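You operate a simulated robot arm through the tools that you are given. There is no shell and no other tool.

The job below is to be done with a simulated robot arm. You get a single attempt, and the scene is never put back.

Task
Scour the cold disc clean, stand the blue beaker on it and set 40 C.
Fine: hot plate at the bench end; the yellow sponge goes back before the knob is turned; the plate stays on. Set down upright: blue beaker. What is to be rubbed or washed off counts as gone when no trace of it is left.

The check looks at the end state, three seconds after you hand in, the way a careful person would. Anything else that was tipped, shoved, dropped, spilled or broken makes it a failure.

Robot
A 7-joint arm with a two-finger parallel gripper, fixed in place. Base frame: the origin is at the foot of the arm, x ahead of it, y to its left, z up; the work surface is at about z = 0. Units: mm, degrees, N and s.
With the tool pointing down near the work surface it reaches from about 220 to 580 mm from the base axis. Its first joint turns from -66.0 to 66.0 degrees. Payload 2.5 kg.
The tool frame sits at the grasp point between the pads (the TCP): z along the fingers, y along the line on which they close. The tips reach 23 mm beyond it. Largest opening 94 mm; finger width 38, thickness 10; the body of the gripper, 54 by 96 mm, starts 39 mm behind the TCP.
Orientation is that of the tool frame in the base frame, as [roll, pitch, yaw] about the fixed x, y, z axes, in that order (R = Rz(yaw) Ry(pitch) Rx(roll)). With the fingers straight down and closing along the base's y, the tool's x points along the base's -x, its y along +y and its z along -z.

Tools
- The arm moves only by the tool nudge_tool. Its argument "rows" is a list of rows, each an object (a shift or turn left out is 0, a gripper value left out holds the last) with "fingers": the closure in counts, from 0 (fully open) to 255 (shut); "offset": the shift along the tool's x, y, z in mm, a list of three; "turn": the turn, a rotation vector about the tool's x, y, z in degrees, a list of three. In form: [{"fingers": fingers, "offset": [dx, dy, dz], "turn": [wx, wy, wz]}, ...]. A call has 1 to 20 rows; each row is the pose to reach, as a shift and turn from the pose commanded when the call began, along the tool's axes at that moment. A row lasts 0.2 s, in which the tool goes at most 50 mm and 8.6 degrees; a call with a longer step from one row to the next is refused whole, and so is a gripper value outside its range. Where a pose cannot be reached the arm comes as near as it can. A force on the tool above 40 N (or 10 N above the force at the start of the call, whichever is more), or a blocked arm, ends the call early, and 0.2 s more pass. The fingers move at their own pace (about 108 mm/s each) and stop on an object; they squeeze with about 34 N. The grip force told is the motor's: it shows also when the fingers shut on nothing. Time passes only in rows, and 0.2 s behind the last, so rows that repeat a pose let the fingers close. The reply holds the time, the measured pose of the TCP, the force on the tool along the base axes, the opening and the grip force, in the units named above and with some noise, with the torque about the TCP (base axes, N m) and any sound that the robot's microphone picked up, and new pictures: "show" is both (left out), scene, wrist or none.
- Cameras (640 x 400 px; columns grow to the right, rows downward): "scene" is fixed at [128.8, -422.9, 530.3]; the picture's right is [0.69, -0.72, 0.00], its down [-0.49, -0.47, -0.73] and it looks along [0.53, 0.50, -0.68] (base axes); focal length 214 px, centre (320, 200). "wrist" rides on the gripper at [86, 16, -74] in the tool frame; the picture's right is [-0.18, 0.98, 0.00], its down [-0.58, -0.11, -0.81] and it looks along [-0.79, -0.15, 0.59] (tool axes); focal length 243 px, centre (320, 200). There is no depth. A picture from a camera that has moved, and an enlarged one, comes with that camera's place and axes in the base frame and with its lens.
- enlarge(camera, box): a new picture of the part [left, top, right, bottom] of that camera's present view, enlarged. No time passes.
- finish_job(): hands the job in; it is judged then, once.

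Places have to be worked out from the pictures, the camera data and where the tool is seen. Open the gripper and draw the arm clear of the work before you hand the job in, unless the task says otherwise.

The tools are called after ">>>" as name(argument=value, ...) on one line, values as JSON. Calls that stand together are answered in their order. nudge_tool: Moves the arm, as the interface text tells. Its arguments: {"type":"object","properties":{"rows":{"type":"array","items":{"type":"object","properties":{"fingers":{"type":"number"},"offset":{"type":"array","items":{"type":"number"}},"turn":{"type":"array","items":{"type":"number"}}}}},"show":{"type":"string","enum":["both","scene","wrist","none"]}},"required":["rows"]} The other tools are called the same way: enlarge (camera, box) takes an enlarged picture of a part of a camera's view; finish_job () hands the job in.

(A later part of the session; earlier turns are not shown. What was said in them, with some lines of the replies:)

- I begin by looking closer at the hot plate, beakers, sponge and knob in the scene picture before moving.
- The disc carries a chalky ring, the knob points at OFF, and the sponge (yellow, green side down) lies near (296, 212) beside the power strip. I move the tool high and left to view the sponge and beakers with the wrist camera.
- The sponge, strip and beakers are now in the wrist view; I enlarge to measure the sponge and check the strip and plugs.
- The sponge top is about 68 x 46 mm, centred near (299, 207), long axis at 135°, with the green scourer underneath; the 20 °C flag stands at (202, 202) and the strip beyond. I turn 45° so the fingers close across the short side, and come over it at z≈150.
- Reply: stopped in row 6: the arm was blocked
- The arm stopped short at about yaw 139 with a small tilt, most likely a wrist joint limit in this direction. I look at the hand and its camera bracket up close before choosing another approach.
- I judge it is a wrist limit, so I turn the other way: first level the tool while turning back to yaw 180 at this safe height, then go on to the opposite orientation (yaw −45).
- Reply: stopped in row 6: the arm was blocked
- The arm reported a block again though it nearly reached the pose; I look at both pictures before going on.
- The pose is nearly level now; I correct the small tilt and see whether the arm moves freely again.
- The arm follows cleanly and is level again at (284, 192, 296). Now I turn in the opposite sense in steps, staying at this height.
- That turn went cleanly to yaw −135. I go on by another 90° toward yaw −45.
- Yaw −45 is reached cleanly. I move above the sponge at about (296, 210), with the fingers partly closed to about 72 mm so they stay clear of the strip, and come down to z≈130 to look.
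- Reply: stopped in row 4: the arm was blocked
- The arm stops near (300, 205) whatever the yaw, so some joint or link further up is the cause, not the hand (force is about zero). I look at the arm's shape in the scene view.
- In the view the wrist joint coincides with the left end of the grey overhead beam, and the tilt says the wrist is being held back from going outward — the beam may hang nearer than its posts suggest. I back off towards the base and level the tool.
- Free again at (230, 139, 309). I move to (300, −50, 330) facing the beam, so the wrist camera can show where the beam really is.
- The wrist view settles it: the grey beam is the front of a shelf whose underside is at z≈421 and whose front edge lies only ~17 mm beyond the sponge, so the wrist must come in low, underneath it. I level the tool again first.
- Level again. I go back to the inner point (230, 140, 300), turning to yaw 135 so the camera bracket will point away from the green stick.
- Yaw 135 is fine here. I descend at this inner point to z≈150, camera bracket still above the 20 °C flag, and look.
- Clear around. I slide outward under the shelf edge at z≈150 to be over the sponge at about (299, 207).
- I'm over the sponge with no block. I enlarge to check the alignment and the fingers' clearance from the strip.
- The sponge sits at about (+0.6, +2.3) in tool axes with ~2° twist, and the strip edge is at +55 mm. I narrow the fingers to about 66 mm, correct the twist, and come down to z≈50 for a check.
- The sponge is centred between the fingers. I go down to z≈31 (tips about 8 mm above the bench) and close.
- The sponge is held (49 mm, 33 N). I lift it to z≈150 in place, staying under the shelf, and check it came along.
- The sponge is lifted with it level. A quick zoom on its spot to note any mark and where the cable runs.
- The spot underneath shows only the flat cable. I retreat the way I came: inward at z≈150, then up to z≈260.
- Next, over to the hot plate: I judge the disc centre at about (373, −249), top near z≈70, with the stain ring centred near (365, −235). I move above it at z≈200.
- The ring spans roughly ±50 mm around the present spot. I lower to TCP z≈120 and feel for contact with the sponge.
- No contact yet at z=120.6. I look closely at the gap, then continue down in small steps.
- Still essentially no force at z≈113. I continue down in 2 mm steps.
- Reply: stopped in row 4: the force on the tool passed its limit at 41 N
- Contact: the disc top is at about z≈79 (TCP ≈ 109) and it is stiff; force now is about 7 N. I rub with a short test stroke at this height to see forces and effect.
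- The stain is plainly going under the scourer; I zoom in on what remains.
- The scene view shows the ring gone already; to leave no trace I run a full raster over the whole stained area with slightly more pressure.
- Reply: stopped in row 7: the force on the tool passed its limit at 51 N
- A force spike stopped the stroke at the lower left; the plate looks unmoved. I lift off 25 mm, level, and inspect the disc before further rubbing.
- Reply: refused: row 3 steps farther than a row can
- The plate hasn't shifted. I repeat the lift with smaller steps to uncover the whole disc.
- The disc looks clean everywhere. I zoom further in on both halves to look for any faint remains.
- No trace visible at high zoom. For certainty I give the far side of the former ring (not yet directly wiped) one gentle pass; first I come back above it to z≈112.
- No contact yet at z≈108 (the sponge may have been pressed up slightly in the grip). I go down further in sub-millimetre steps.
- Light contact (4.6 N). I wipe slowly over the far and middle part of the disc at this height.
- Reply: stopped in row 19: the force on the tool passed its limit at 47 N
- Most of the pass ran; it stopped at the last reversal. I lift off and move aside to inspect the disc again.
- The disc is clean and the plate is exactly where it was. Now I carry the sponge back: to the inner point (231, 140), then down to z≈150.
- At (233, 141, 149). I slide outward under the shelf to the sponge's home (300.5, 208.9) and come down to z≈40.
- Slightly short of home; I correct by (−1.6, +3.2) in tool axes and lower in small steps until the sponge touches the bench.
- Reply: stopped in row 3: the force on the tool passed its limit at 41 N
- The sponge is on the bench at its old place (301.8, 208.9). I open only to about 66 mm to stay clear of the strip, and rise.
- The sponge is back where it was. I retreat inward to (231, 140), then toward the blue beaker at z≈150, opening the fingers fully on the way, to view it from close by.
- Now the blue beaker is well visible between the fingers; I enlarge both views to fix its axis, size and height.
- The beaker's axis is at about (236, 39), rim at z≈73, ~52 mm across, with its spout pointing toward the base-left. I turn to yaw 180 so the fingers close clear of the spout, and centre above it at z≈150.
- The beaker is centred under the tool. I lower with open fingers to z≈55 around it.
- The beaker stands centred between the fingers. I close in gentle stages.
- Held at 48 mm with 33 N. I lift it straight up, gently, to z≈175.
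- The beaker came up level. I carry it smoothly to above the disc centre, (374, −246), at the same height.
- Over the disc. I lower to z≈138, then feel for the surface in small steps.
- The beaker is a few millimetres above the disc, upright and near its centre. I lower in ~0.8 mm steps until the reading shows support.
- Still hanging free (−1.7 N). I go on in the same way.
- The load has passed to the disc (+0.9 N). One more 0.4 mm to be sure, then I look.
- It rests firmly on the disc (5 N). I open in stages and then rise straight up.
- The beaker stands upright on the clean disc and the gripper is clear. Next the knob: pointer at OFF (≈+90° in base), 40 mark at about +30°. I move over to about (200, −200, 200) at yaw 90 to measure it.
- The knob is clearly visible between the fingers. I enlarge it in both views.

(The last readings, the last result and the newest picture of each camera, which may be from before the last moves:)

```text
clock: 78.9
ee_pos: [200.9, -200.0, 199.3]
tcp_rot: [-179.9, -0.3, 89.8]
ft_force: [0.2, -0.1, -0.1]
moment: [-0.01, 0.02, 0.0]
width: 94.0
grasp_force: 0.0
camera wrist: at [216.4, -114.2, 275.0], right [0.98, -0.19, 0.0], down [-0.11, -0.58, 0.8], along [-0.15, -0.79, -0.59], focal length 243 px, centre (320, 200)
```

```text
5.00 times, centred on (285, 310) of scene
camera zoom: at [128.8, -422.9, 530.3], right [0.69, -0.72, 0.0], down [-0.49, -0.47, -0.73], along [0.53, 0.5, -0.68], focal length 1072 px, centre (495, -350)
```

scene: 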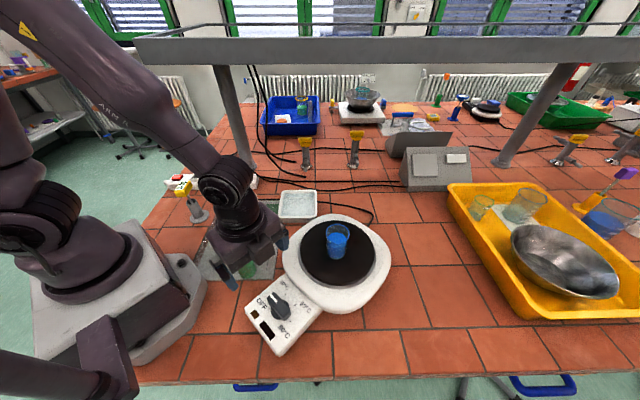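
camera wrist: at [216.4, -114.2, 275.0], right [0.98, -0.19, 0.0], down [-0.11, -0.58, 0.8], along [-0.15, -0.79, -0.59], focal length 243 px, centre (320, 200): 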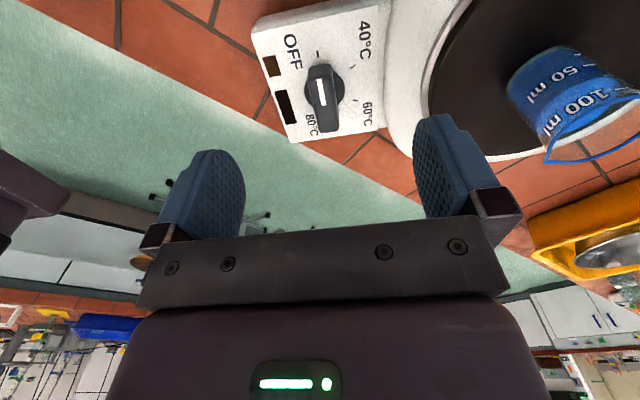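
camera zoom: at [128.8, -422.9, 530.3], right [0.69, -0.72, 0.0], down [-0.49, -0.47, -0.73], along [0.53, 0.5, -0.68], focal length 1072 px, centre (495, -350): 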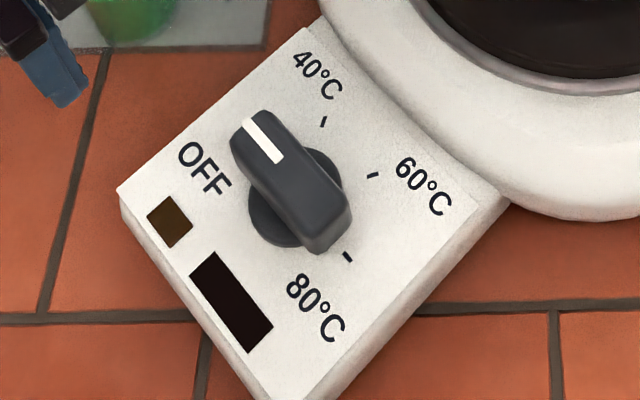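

Knob axis is at about (196, −239), panel z≈49, bar top z≈79, bar ~50 x 20 mm along y; the marks are 60° apart with 40 at +30°. Before gripping, I test at safe height that the wrist can turn the needed 60° (to yaw ~27) above the knob.

>>> nudge_tool(rows=[{"offset": [-12, -1, 0], "turn": [0, 0, 8]}, {"offset": [-25, -3, 0], "turn": [0, 0, 16]}, {"offset": [-38, -4.9, 0], "turn": [0, 0, 24]}, {"offset": [-38, -4.9, 0], "turn": [0, 0, 32]}, {"offset": [-38, -4.9, 0], "turn": [0, 0, 40]}, {"offset": [-38, -4.9, 0], "turn": [0, 0, 48]}, {"offset": [-38, -4.9, 0], "turn": [0, 0, 56]}, {"offset": [-38, -4.9, 0], "turn": [0, 0, 63]}, {"offset": [-38, -4.9, 0], "turn": [0, 0, 63]}], show="both")

```text
clock: 80.9
ee_pos: [196.1, -238.4, 199.2]
tcp_rot: [-179.8, -0.1, 26.7]
ft_force: [0.3, 0.3, -0.3]
moment: [0.02, -0.01, -0.02]
width: 94.0
grasp_force: 0.0
camera wrist: at [279.5, -214.6, 275.0], right [0.28, -0.96, 0.0], down [-0.57, -0.17, 0.81], along [-0.77, -0.22, -0.59], focal length 243 px, centre (320, 200)
```

scene: 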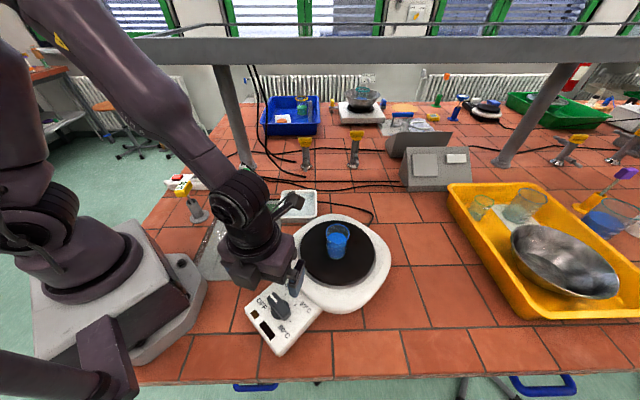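
wrist: 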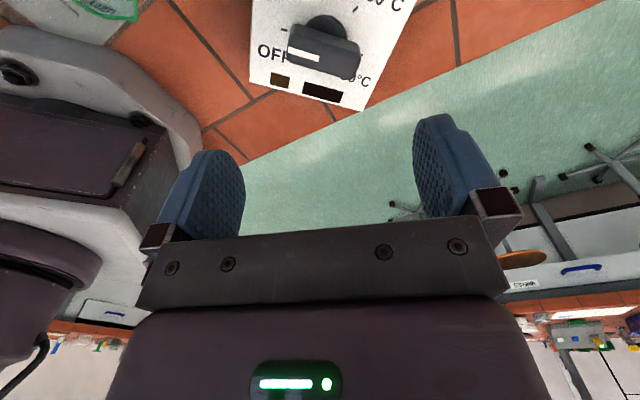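

The wrist reaches yaw 27 without trouble. I use this second view for another fix on the knob's position.

>>> enlarge(camera="wrist", box=[240, 0, 410, 110])

```text
3.64 times, centred on (325, 55) of wrist
camera zoom: at [279.5, -214.6, 275.0], right [0.28, -0.96, 0.0], down [-0.57, -0.17, 0.81], along [-0.77, -0.22, -0.59], focal length 882 px, centre (302, 727)
```

zoom: 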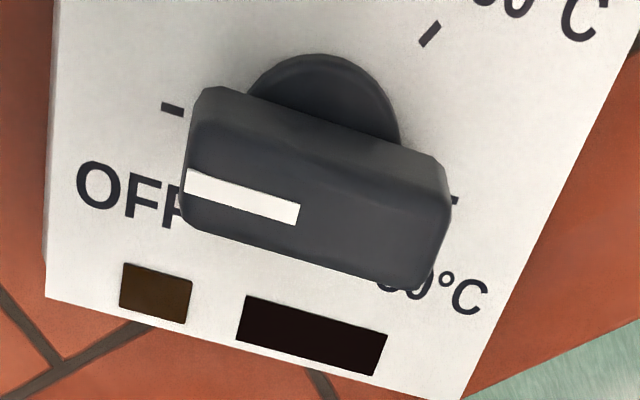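

Both views agree: knob axis ≈ (197, −240), bar ~18 mm wide along y. I turn back to yaw 90 centred there, narrow the fingers to ~50 mm and come down to z≈115.

>>> nudge_tool(rows=[{"fingers": 120, "offset": [0, 0.5, 0], "turn": [0, 0, -8]}, {"offset": [0.1, 1, 0], "turn": [0, 0, -16]}, {"offset": [0.3, 1.9, 0], "turn": [0, 0, -24]}, {"offset": [0.3, 1.9, 0], "turn": [0, 0, -32]}, {"offset": [0.3, 1.9, 0], "turn": [0, 0, -40]}, {"offset": [0.3, 1.9, 0], "turn": [0, 0, -48]}, {"offset": [0.3, 1.9, 0], "turn": [0, 0, -56]}, {"offset": [0.3, 1.9, 0], "turn": [0, 0, -63.3]}, {"offset": [0.3, 1.9, 30], "turn": [0, 0, -63.3]}, {"offset": [0.3, 1.9, 60], "turn": [0, 0, -63.3]}, {"offset": [0.3, 1.9, 84], "turn": [0, 0, -63.3]}, {"offset": [0.3, 1.9, 84], "turn": [0, 0, -63.3]}], show="both")

```text
clock: 83.5
ee_pos: [196.5, -239.8, 115.6]
tcp_rot: [180.0, -0.2, 90.2]
ft_force: [-0.1, 0.2, -0.8]
moment: [-0.02, 0.01, 0.03]
width: 49.6
grasp_force: 0.0
camera wrist: at [212.6, -154.6, 191.1], right [0.98, -0.18, 0.0], down [-0.11, -0.58, 0.8], along [-0.15, -0.79, -0.59], focal length 243 px, centre (320, 200)
```

scene: 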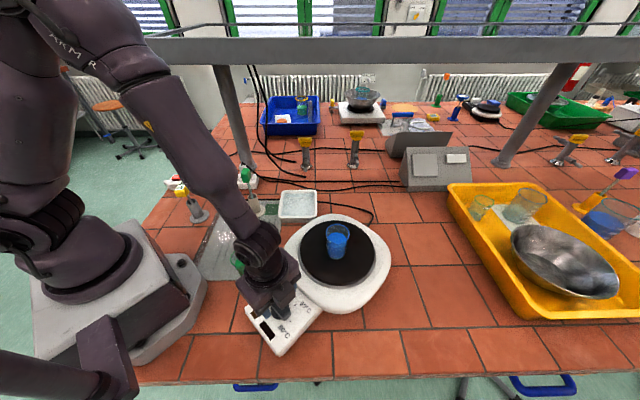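
wrist: 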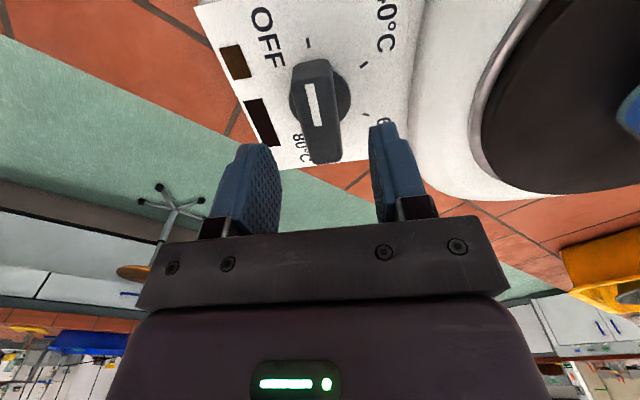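

The bar sits centred between the fingers. I lower to z≈84 (tips about 12 mm over the panel, beside the bar) and close gently.

>>> nudge_tool(rows=[{"offset": [0, 0, 12]}, {"offset": [0, 0, 22]}, {"offset": [0, 0, 29]}, {"offset": [0, 0, 31.6]}, {"offset": [0, 0, 31.6]}], show="both")

>>> enlarge(camera="wrist", box=[220, 40, 420, 240])

```text
clock: 84.7
ee_pos: [196.8, -238.6, 85.3]
tcp_rot: [180.0, -0.2, 90.2]
ft_force: [-0.9, -0.4, -0.2]
moment: [0.06, -0.02, 0.0]
width: 49.6
grasp_force: 0.0
camera wrist: at [212.4, -153.9, 159.9], right [0.98, -0.18, 0.0], down [-0.11, -0.58, 0.8], along [-0.15, -0.79, -0.59], focal length 243 px, centre (320, 200)
```

scene: 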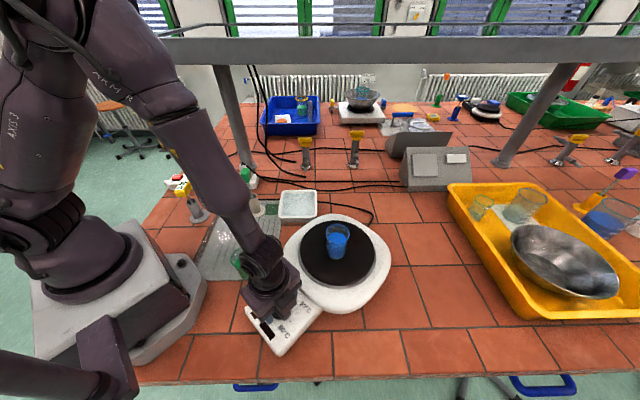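
wrist: 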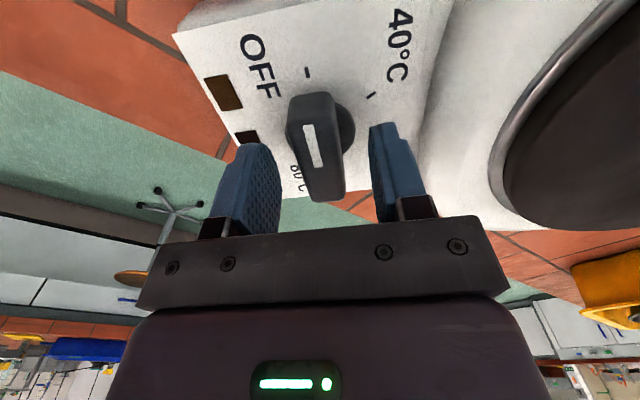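

```text
2.00 times, centred on (320, 140) of wrist
camera zoom: at [212.4, -153.9, 159.9], right [0.98, -0.18, 0.0], down [-0.11, -0.58, 0.8], along [-0.15, -0.79, -0.59], focal length 485 px, centre (320, 320)
```

zoom: 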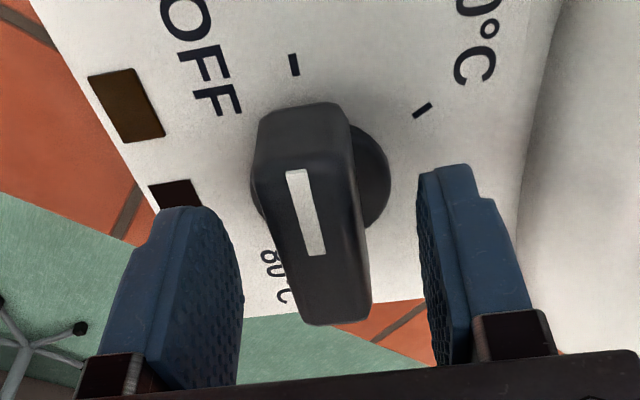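

The bar is well between the pads. I close on it in stages.

>>> nudge_tool(rows=[{"fingers": 160}, {"fingers": 190}, {"fingers": 205}, {"fingers": 255}, {"fingers": 255}, {"fingers": 255}], show="both")

```text
clock: 86.1
ee_pos: [197.4, -239.3, 85.2]
tcp_rot: [180.0, -0.2, 90.2]
ft_force: [1.3, 1.1, -1.2]
moment: [0.13, -0.05, -0.18]
width: 21.6
grasp_force: 45.0
camera wrist: at [212.4, -153.9, 160.0], right [0.98, -0.18, 0.0], down [-0.11, -0.58, 0.8], along [-0.15, -0.79, -0.59], focal length 243 px, centre (320, 200)
```

scene: 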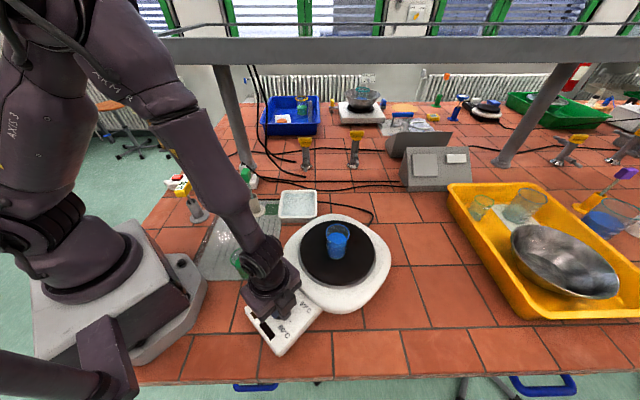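
wrist: 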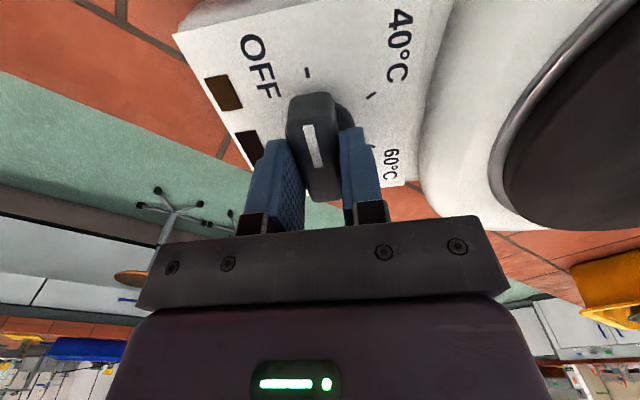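

The bar is gripped (21.6 mm). I turn clockwise seen from above by 30° first and check readings.

>>> nudge_tool(rows=[{"turn": [0, 0, 5]}, {"turn": [0, 0, 10]}, {"turn": [0, 0, 16]}, {"turn": [0, 0, 23]}, {"turn": [0, 0, 30]}, {"turn": [0, 0, 30]}], show="both")

```text
clock: 87.5
ee_pos: [197.1, -239.7, 85.1]
tcp_rot: [179.9, -0.1, 60.2]
ft_force: [10.5, -7.4, -14.7]
moment: [0.34, -0.4, 0.01]
width: 21.8
grasp_force: 45.3
camera wrist: at [254.1, -173.4, 159.9], right [0.76, -0.65, 0.0], down [-0.39, -0.45, 0.81], along [-0.52, -0.61, -0.59], focal length 243 px, centre (320, 200)
```

scene: 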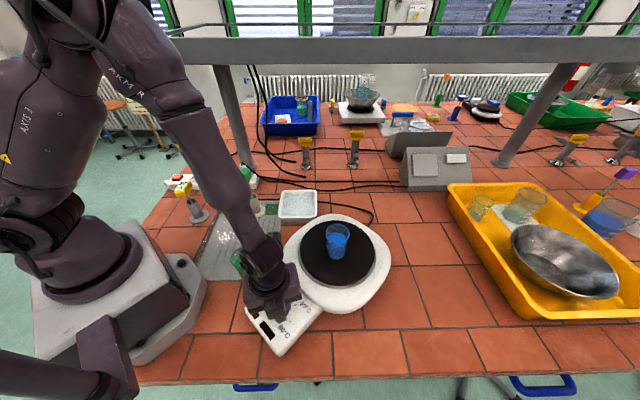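
wrist: 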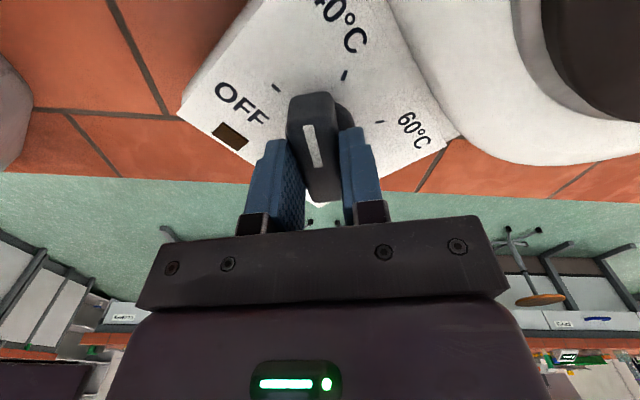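

The knob follows (pointer midway between OFF and 40). Side load is ~13 N toward +x−y with some pull down, so I ease the tool by 0.6 mm and 0.8 mm down while turning the remaining 30°.

>>> nudge_tool(rows=[{"offset": [0, 0.3, 0.4], "turn": [0, 0, 0]}, {"offset": [0, 0.6, 0.8], "turn": [0, 0, 5]}, {"offset": [0, 0.6, 0.8], "turn": [0, 0, 11]}, {"offset": [0, 0.6, 0.8], "turn": [0, 0, 18]}, {"offset": [0, 0.6, 0.8], "turn": [0, 0, 25]}, {"offset": [0, 0.6, 0.8], "turn": [0, 0, 30]}, {"offset": [0, 0.6, 0.8], "turn": [0, 0, 30]}], show="both")

```text
clock: 89.1
ee_pos: [197.3, -239.7, 82.8]
tcp_rot: [180.0, 0.0, 29.9]
ft_force: [5.0, 0.4, 35.5]
moment: [0.12, -0.35, 0.0]
width: 22.0
grasp_force: 45.0
camera wrist: at [280.1, -211.5, 159.4], right [0.33, -0.94, 0.0], down [-0.56, -0.2, 0.8], along [-0.76, -0.27, -0.59], focal length 243 px, centre (320, 200)
```

scene: 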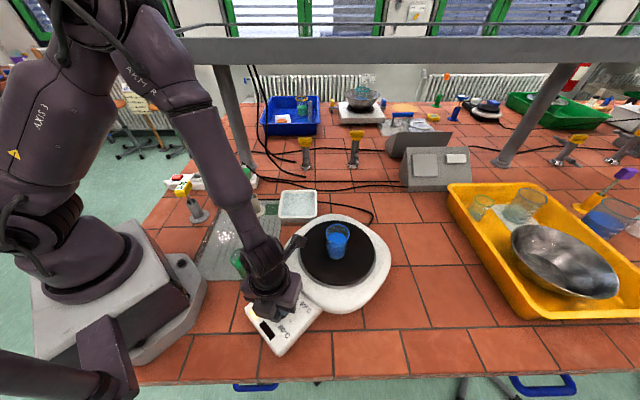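
wrist: 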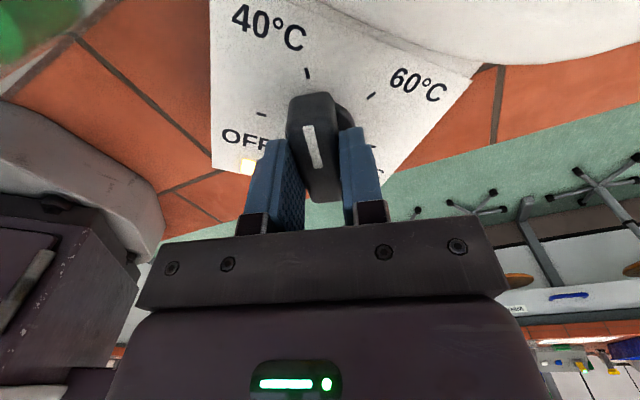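

The lamp has lit and the pointer looks at the 40 mark; there's ~35 N down-force to relieve. I check the alignment first.

>>> enlarge(camera="wrist", box=[220, 0, 420, 220])

>>> enlarge(camera="scene", box=[235, 270, 335, 360])

```text
1.82 times, centred on (320, 110) of wrist
camera zoom: at [280.1, -211.5, 159.4], right [0.33, -0.94, 0.0], down [-0.56, -0.2, 0.8], along [-0.76, -0.27, -0.59], focal length 441 px, centre (320, 364)
```

zoom: 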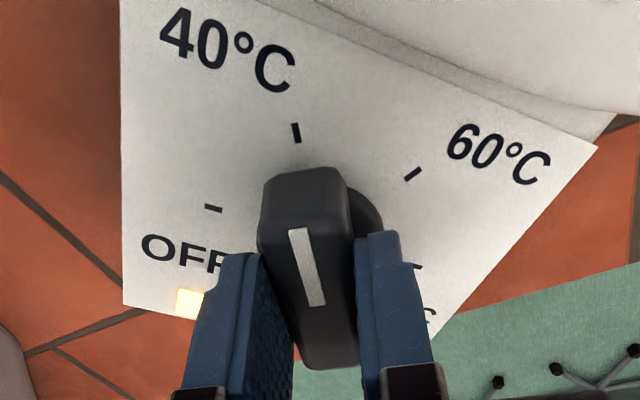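

```text
4.44 times, centred on (285, 315) of scene
camera zoom: at [128.8, -422.8, 530.4], right [0.69, -0.72, 0.0], down [-0.49, -0.47, -0.73], along [0.53, 0.5, -0.68], focal length 953 px, centre (476, -311)
```

zoom: 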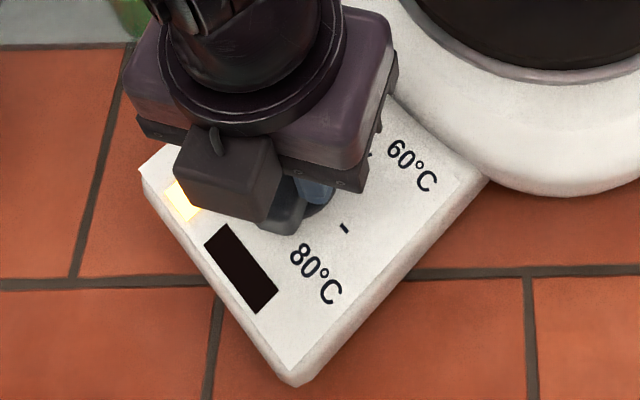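

The 40 mark now sits in the view exactly where the OFF mark sat before, so the knob is at 40. I raise the tool slightly to relieve the press before opening.

>>> nudge_tool(rows=[{"offset": [0, 0, -0.8]}, {"offset": [0, 0, -1.2]}, {"offset": [0, 0, -1.2]}], show="none")

```text
clock: 89.9
ee_pos: [197.7, -239.7, 83.4]
tcp_rot: [-179.9, -0.1, 30.2]
ft_force: [17.6, -15.3, -25.3]
moment: [0.14, -1.03, 0.04]
width: 21.7
grasp_force: 45.0
```

The stiff contact swung the other way; I settle halfway back and ease sideways a fraction to bring the load near zero.

>>> nudge_tool(rows=[{"offset": [0.1, 0.38, 0.5]}, {"offset": [0.1, 0.38, 0.5]}], show="none")

```text
clock: 90.5
ee_pos: [197.2, -240.5, 83.9]
tcp_rot: [-179.8, 0.0, 30.2]
ft_force: [17.2, -13.5, -27.1]
moment: [-0.68, 0.53, 0.03]
width: 21.9
grasp_force: 45.4
```

Little change yet; another half millimetre each way.

>>> nudge_tool(rows=[{"offset": [0.1, 0.4, 0.4]}, {"offset": [0.1, 0.4, 0.4]}], show="none")

```text
clock: 91.1
ee_pos: [197.9, -239.2, 84.5]
tcp_rot: [-179.8, -0.2, 30.2]
ft_force: [14.7, -8.3, -15.4]
moment: [-0.86, 0.73, 0.0]
width: 21.8
grasp_force: 44.9
```

The load is falling (about 17 N sideways, 15 N vertical). One more small step.

>>> nudge_tool(rows=[{"offset": [0.1, 0.4, 0.4]}, {"offset": [0.1, 0.4, 0.4]}], show="none")

```text
clock: 91.7
ee_pos: [197.5, -240.0, 84.4]
tcp_rot: [-179.8, -0.2, 30.2]
ft_force: [4.5, 3.5, 21.0]
moment: [-0.75, 0.77, -0.02]
width: 21.5
grasp_force: 45.2
```

Side load is now small. I open to about 50 mm and rise straight up.

>>> nudge_tool(rows=[{"fingers": 185, "offset": [0, 0, -0.2]}, {"fingers": 160, "offset": [0, 0, -0.2]}, {"fingers": 120, "offset": [0, 0, -0.2]}, {"fingers": 120, "offset": [0, 0, -0.2]}, {"offset": [0, 0, -8]}, {"offset": [0, 0, -30]}, {"offset": [0, 0, -65]}, {"offset": [0, 0, -105]}, {"offset": [0, 0, -120]}, {"offset": [0, 0, -120]}], show="both")

>>> enlarge(camera="wrist", box=[230, 0, 420, 120])

>>> enlarge(camera="scene", box=[240, 200, 400, 360])

```text
clock: 93.9
ee_pos: [198.5, -241.1, 204.1]
tcp_rot: [-179.9, -0.1, 30.2]
ft_force: [-0.6, 0.4, 0.1]
moment: [-0.02, 0.03, 0.02]
width: 49.7
grasp_force: 0.2
camera wrist: at [280.9, -213.1, 278.7], right [0.33, -0.94, 0.0], down [-0.56, -0.2, 0.81], along [-0.76, -0.27, -0.59], focal length 243 px, centre (320, 200)
```

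scene: 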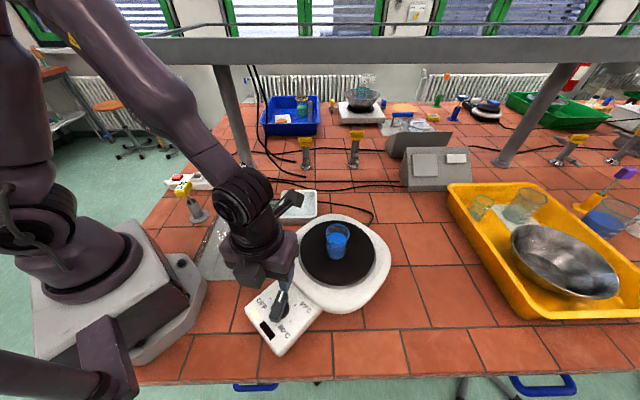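
wrist: 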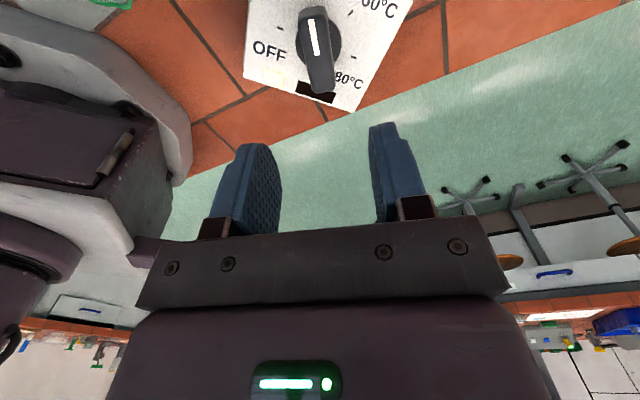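

```text
3.33 times, centred on (325, 60) of wrist
camera zoom: at [280.9, -213.1, 278.7], right [0.33, -0.94, 0.0], down [-0.56, -0.2, 0.81], along [-0.76, -0.27, -0.59], focal length 809 px, centre (303, 667)
```

zoom: 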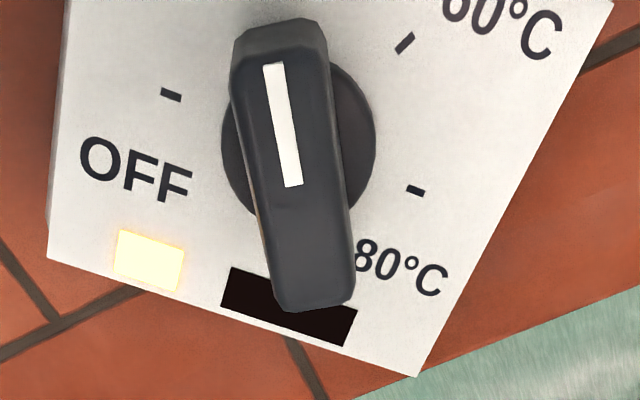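

```text
2.50 times, centred on (320, 280) of scene
camera zoom: at [128.8, -422.9, 530.3], right [0.69, -0.72, 0.0], down [-0.49, -0.47, -0.73], along [0.53, 0.5, -0.68], focal length 536 px, centre (320, 0)
```

zoom: 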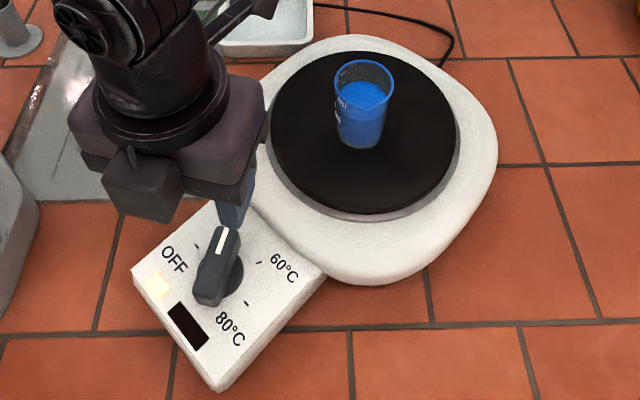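

The lamp is lit, the pointer measures ~29.6° against the 40 mark at ~30°, and the plate and beaker are undisturbed. I rise, open fully, unwind the wrist and draw the arm back.

>>> nudge_tool(rows=[{"offset": [0, 0, -30], "turn": [0, 0, -7]}, {"offset": [0, 0, -65], "turn": [0, 0, -15]}, {"offset": [0, 0, -100], "turn": [0, 0, -23]}, {"fingers": 0, "offset": [0, 0, -110], "turn": [0, 0, -31]}, {"offset": [0, 0, -110], "turn": [0, 0, -39]}, {"offset": [0, 0, -110], "turn": [0, 0, -47]}, {"offset": [0, 0, -110], "turn": [0, 0, -55]}, {"offset": [0, 0, -110], "turn": [0, 0, -60]}, {"offset": [0, 0, -110], "turn": [0, 0, -60]}], show="none")

```text
clock: 95.9
ee_pos: [197.5, -240.9, 313.2]
tcp_rot: [-180.0, -0.2, 90.3]
ft_force: [-0.3, 0.0, 0.2]
moment: [0.02, 0.0, 0.0]
width: 93.7
grasp_force: 0.0
```

Now I carry the empty, open gripper away to about (330, 20, 340).

>>> nudge_tool(rows=[{"offset": [32, 16, -3], "turn": [0, 0, -7.5]}, {"offset": [65, 33, -7], "turn": [0, 0, -15]}, {"offset": [98, 50, -10], "turn": [0, 0, -22.5]}, {"offset": [130, 66, -14], "turn": [0, 0, -30]}, {"offset": [163, 83, -17], "turn": [0, 0, -37.5]}, {"offset": [196, 99, -20], "turn": [0, 0, -45]}, {"offset": [228, 116, -24], "turn": [0, 0, -52.5]}, {"offset": [261, 132, -27], "turn": [0, 0, -60]}, {"offset": [261, 132, -27], "turn": [0, 0, -60]}], show="both")

>>> enlarge(camera="scene", box=[230, 200, 400, 360])

>>> enlarge(camera="scene", box=[150, 150, 330, 290])

```text
clock: 97.9
ee_pos: [328.6, 21.7, 342.2]
tcp_rot: [180.0, -0.1, 150.4]
ft_force: [0.2, -0.8, 0.6]
moment: [0.0, 0.02, 0.01]
width: 94.2
grasp_force: 0.1
camera wrist: at [261.4, 77.6, 417.4], right [0.65, 0.76, 0.0], down [0.45, -0.39, 0.8], along [0.61, -0.52, -0.59], focal length 243 px, centre (320, 200)
```

scene: 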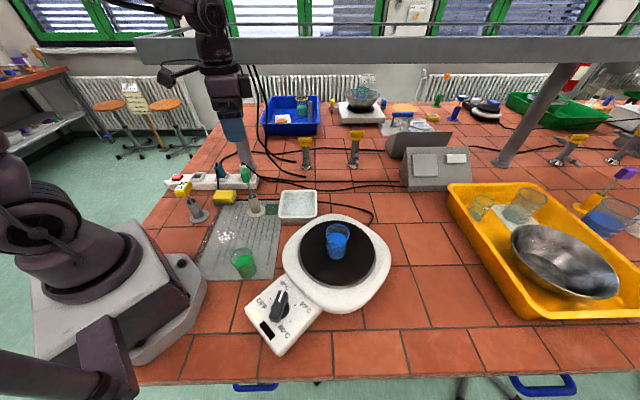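
wrist: 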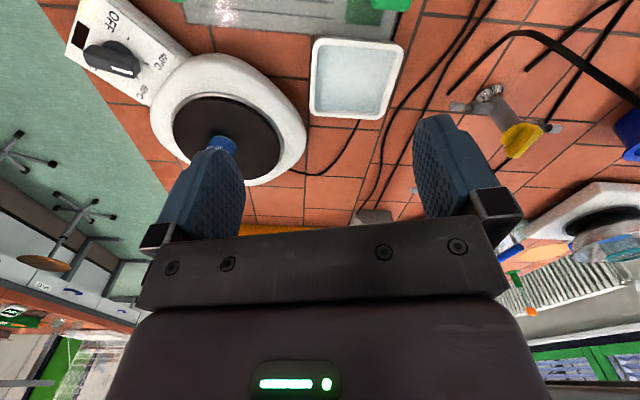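

```text
2.50 times, centred on (315, 280) of scene
camera zoom: at [128.9, -422.9, 530.3], right [0.69, -0.72, 0.0], down [-0.49, -0.47, -0.73], along [0.53, 0.5, -0.68], focal length 536 px, centre (332, 0)
```

zoom: 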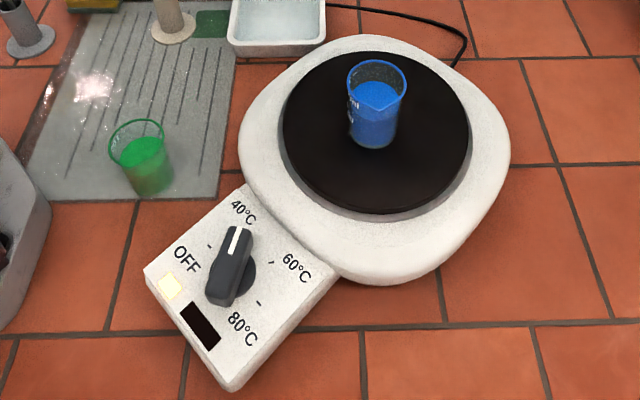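

```text
2.86 times, centred on (240, 220) of scene
camera zoom: at [128.9, -422.9, 530.3], right [0.69, -0.72, 0.0], down [-0.49, -0.47, -0.73], along [0.53, 0.5, -0.68], focal length 613 px, centre (549, 143)
```

zoom: 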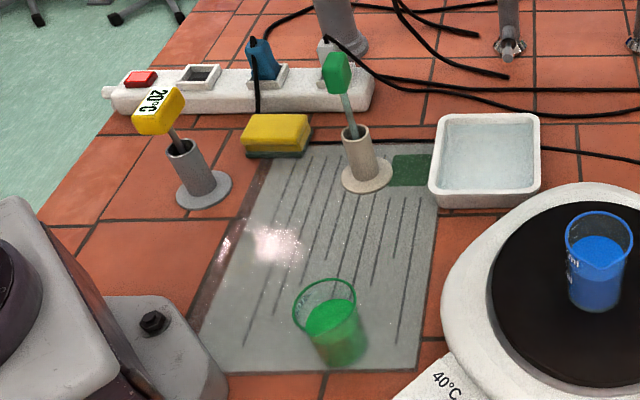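

Everything stands as it should: sponge home, stands untouched, beaker upright, lamp lit. A last close look at the disc and the knob.

>>> enlarge(camera="scene", box=[295, 210, 385, 290])

>>> enlarge(camera="scene", box=[245, 275, 325, 345])

```text
5.00 times, centred on (340, 250) of scene
camera zoom: at [128.9, -422.9, 530.3], right [0.69, -0.72, 0.0], down [-0.49, -0.47, -0.73], along [0.53, 0.5, -0.68], focal length 1072 px, centre (220, -50)
```

zoom: 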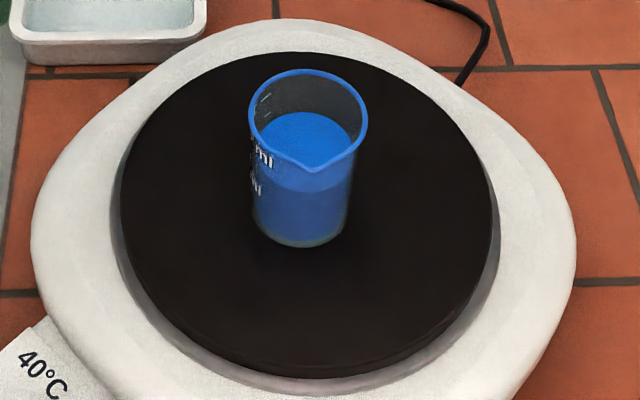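

```text
5.71 times, centred on (285, 310) of scene
camera zoom: at [128.9, -422.9, 530.3], right [0.69, -0.72, 0.0], down [-0.49, -0.47, -0.73], along [0.53, 0.5, -0.68], focal length 1226 px, centre (520, -429)
```

zoom: 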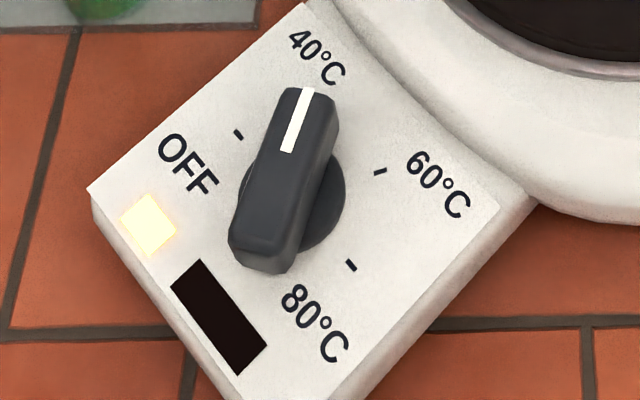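

The disc shows no trace of the stain and the blue beaker stands upright at its middle. The knob points to 40 °C with the lamp lit, the sponge is in its place, and the arm is open and clear. I hand the job in.

>>> finish_job()

```text
The job is handed in.
```

The cold disc is scoured clean, the blue beaker stands upright on it, and the plate is set to 40 °C with its lamp lit. I've handed the job in, but no verdict has come back yet.

- **Disc:** I scoured it dry with the green side of the sponge. No trace of the chalky ring shows, even at high zoom.
- **Sponge:** It went back to within a couple of millimetres of its original spot by the power strip, before I touched the knob.
- **Beaker:** It stands near the middle of the disc, and I saw no spill.
- **Knob:** The pointer measures about 29.6° against the 40 mark at about 30°. The plate was left on.

Two things happened along the way:

- **Arm blocked early on:** The arm was blocked a few times, most likely against the overhead shelf near the sponge's spot, until I went in underneath it.
- **Force stops:** The force limit stopped the arm a few times, up to 51 N, while scouring and while setting the sponge down. I saw no sign that the plate or anything else had moved.

The gripper is open and the arm is clear of the work.
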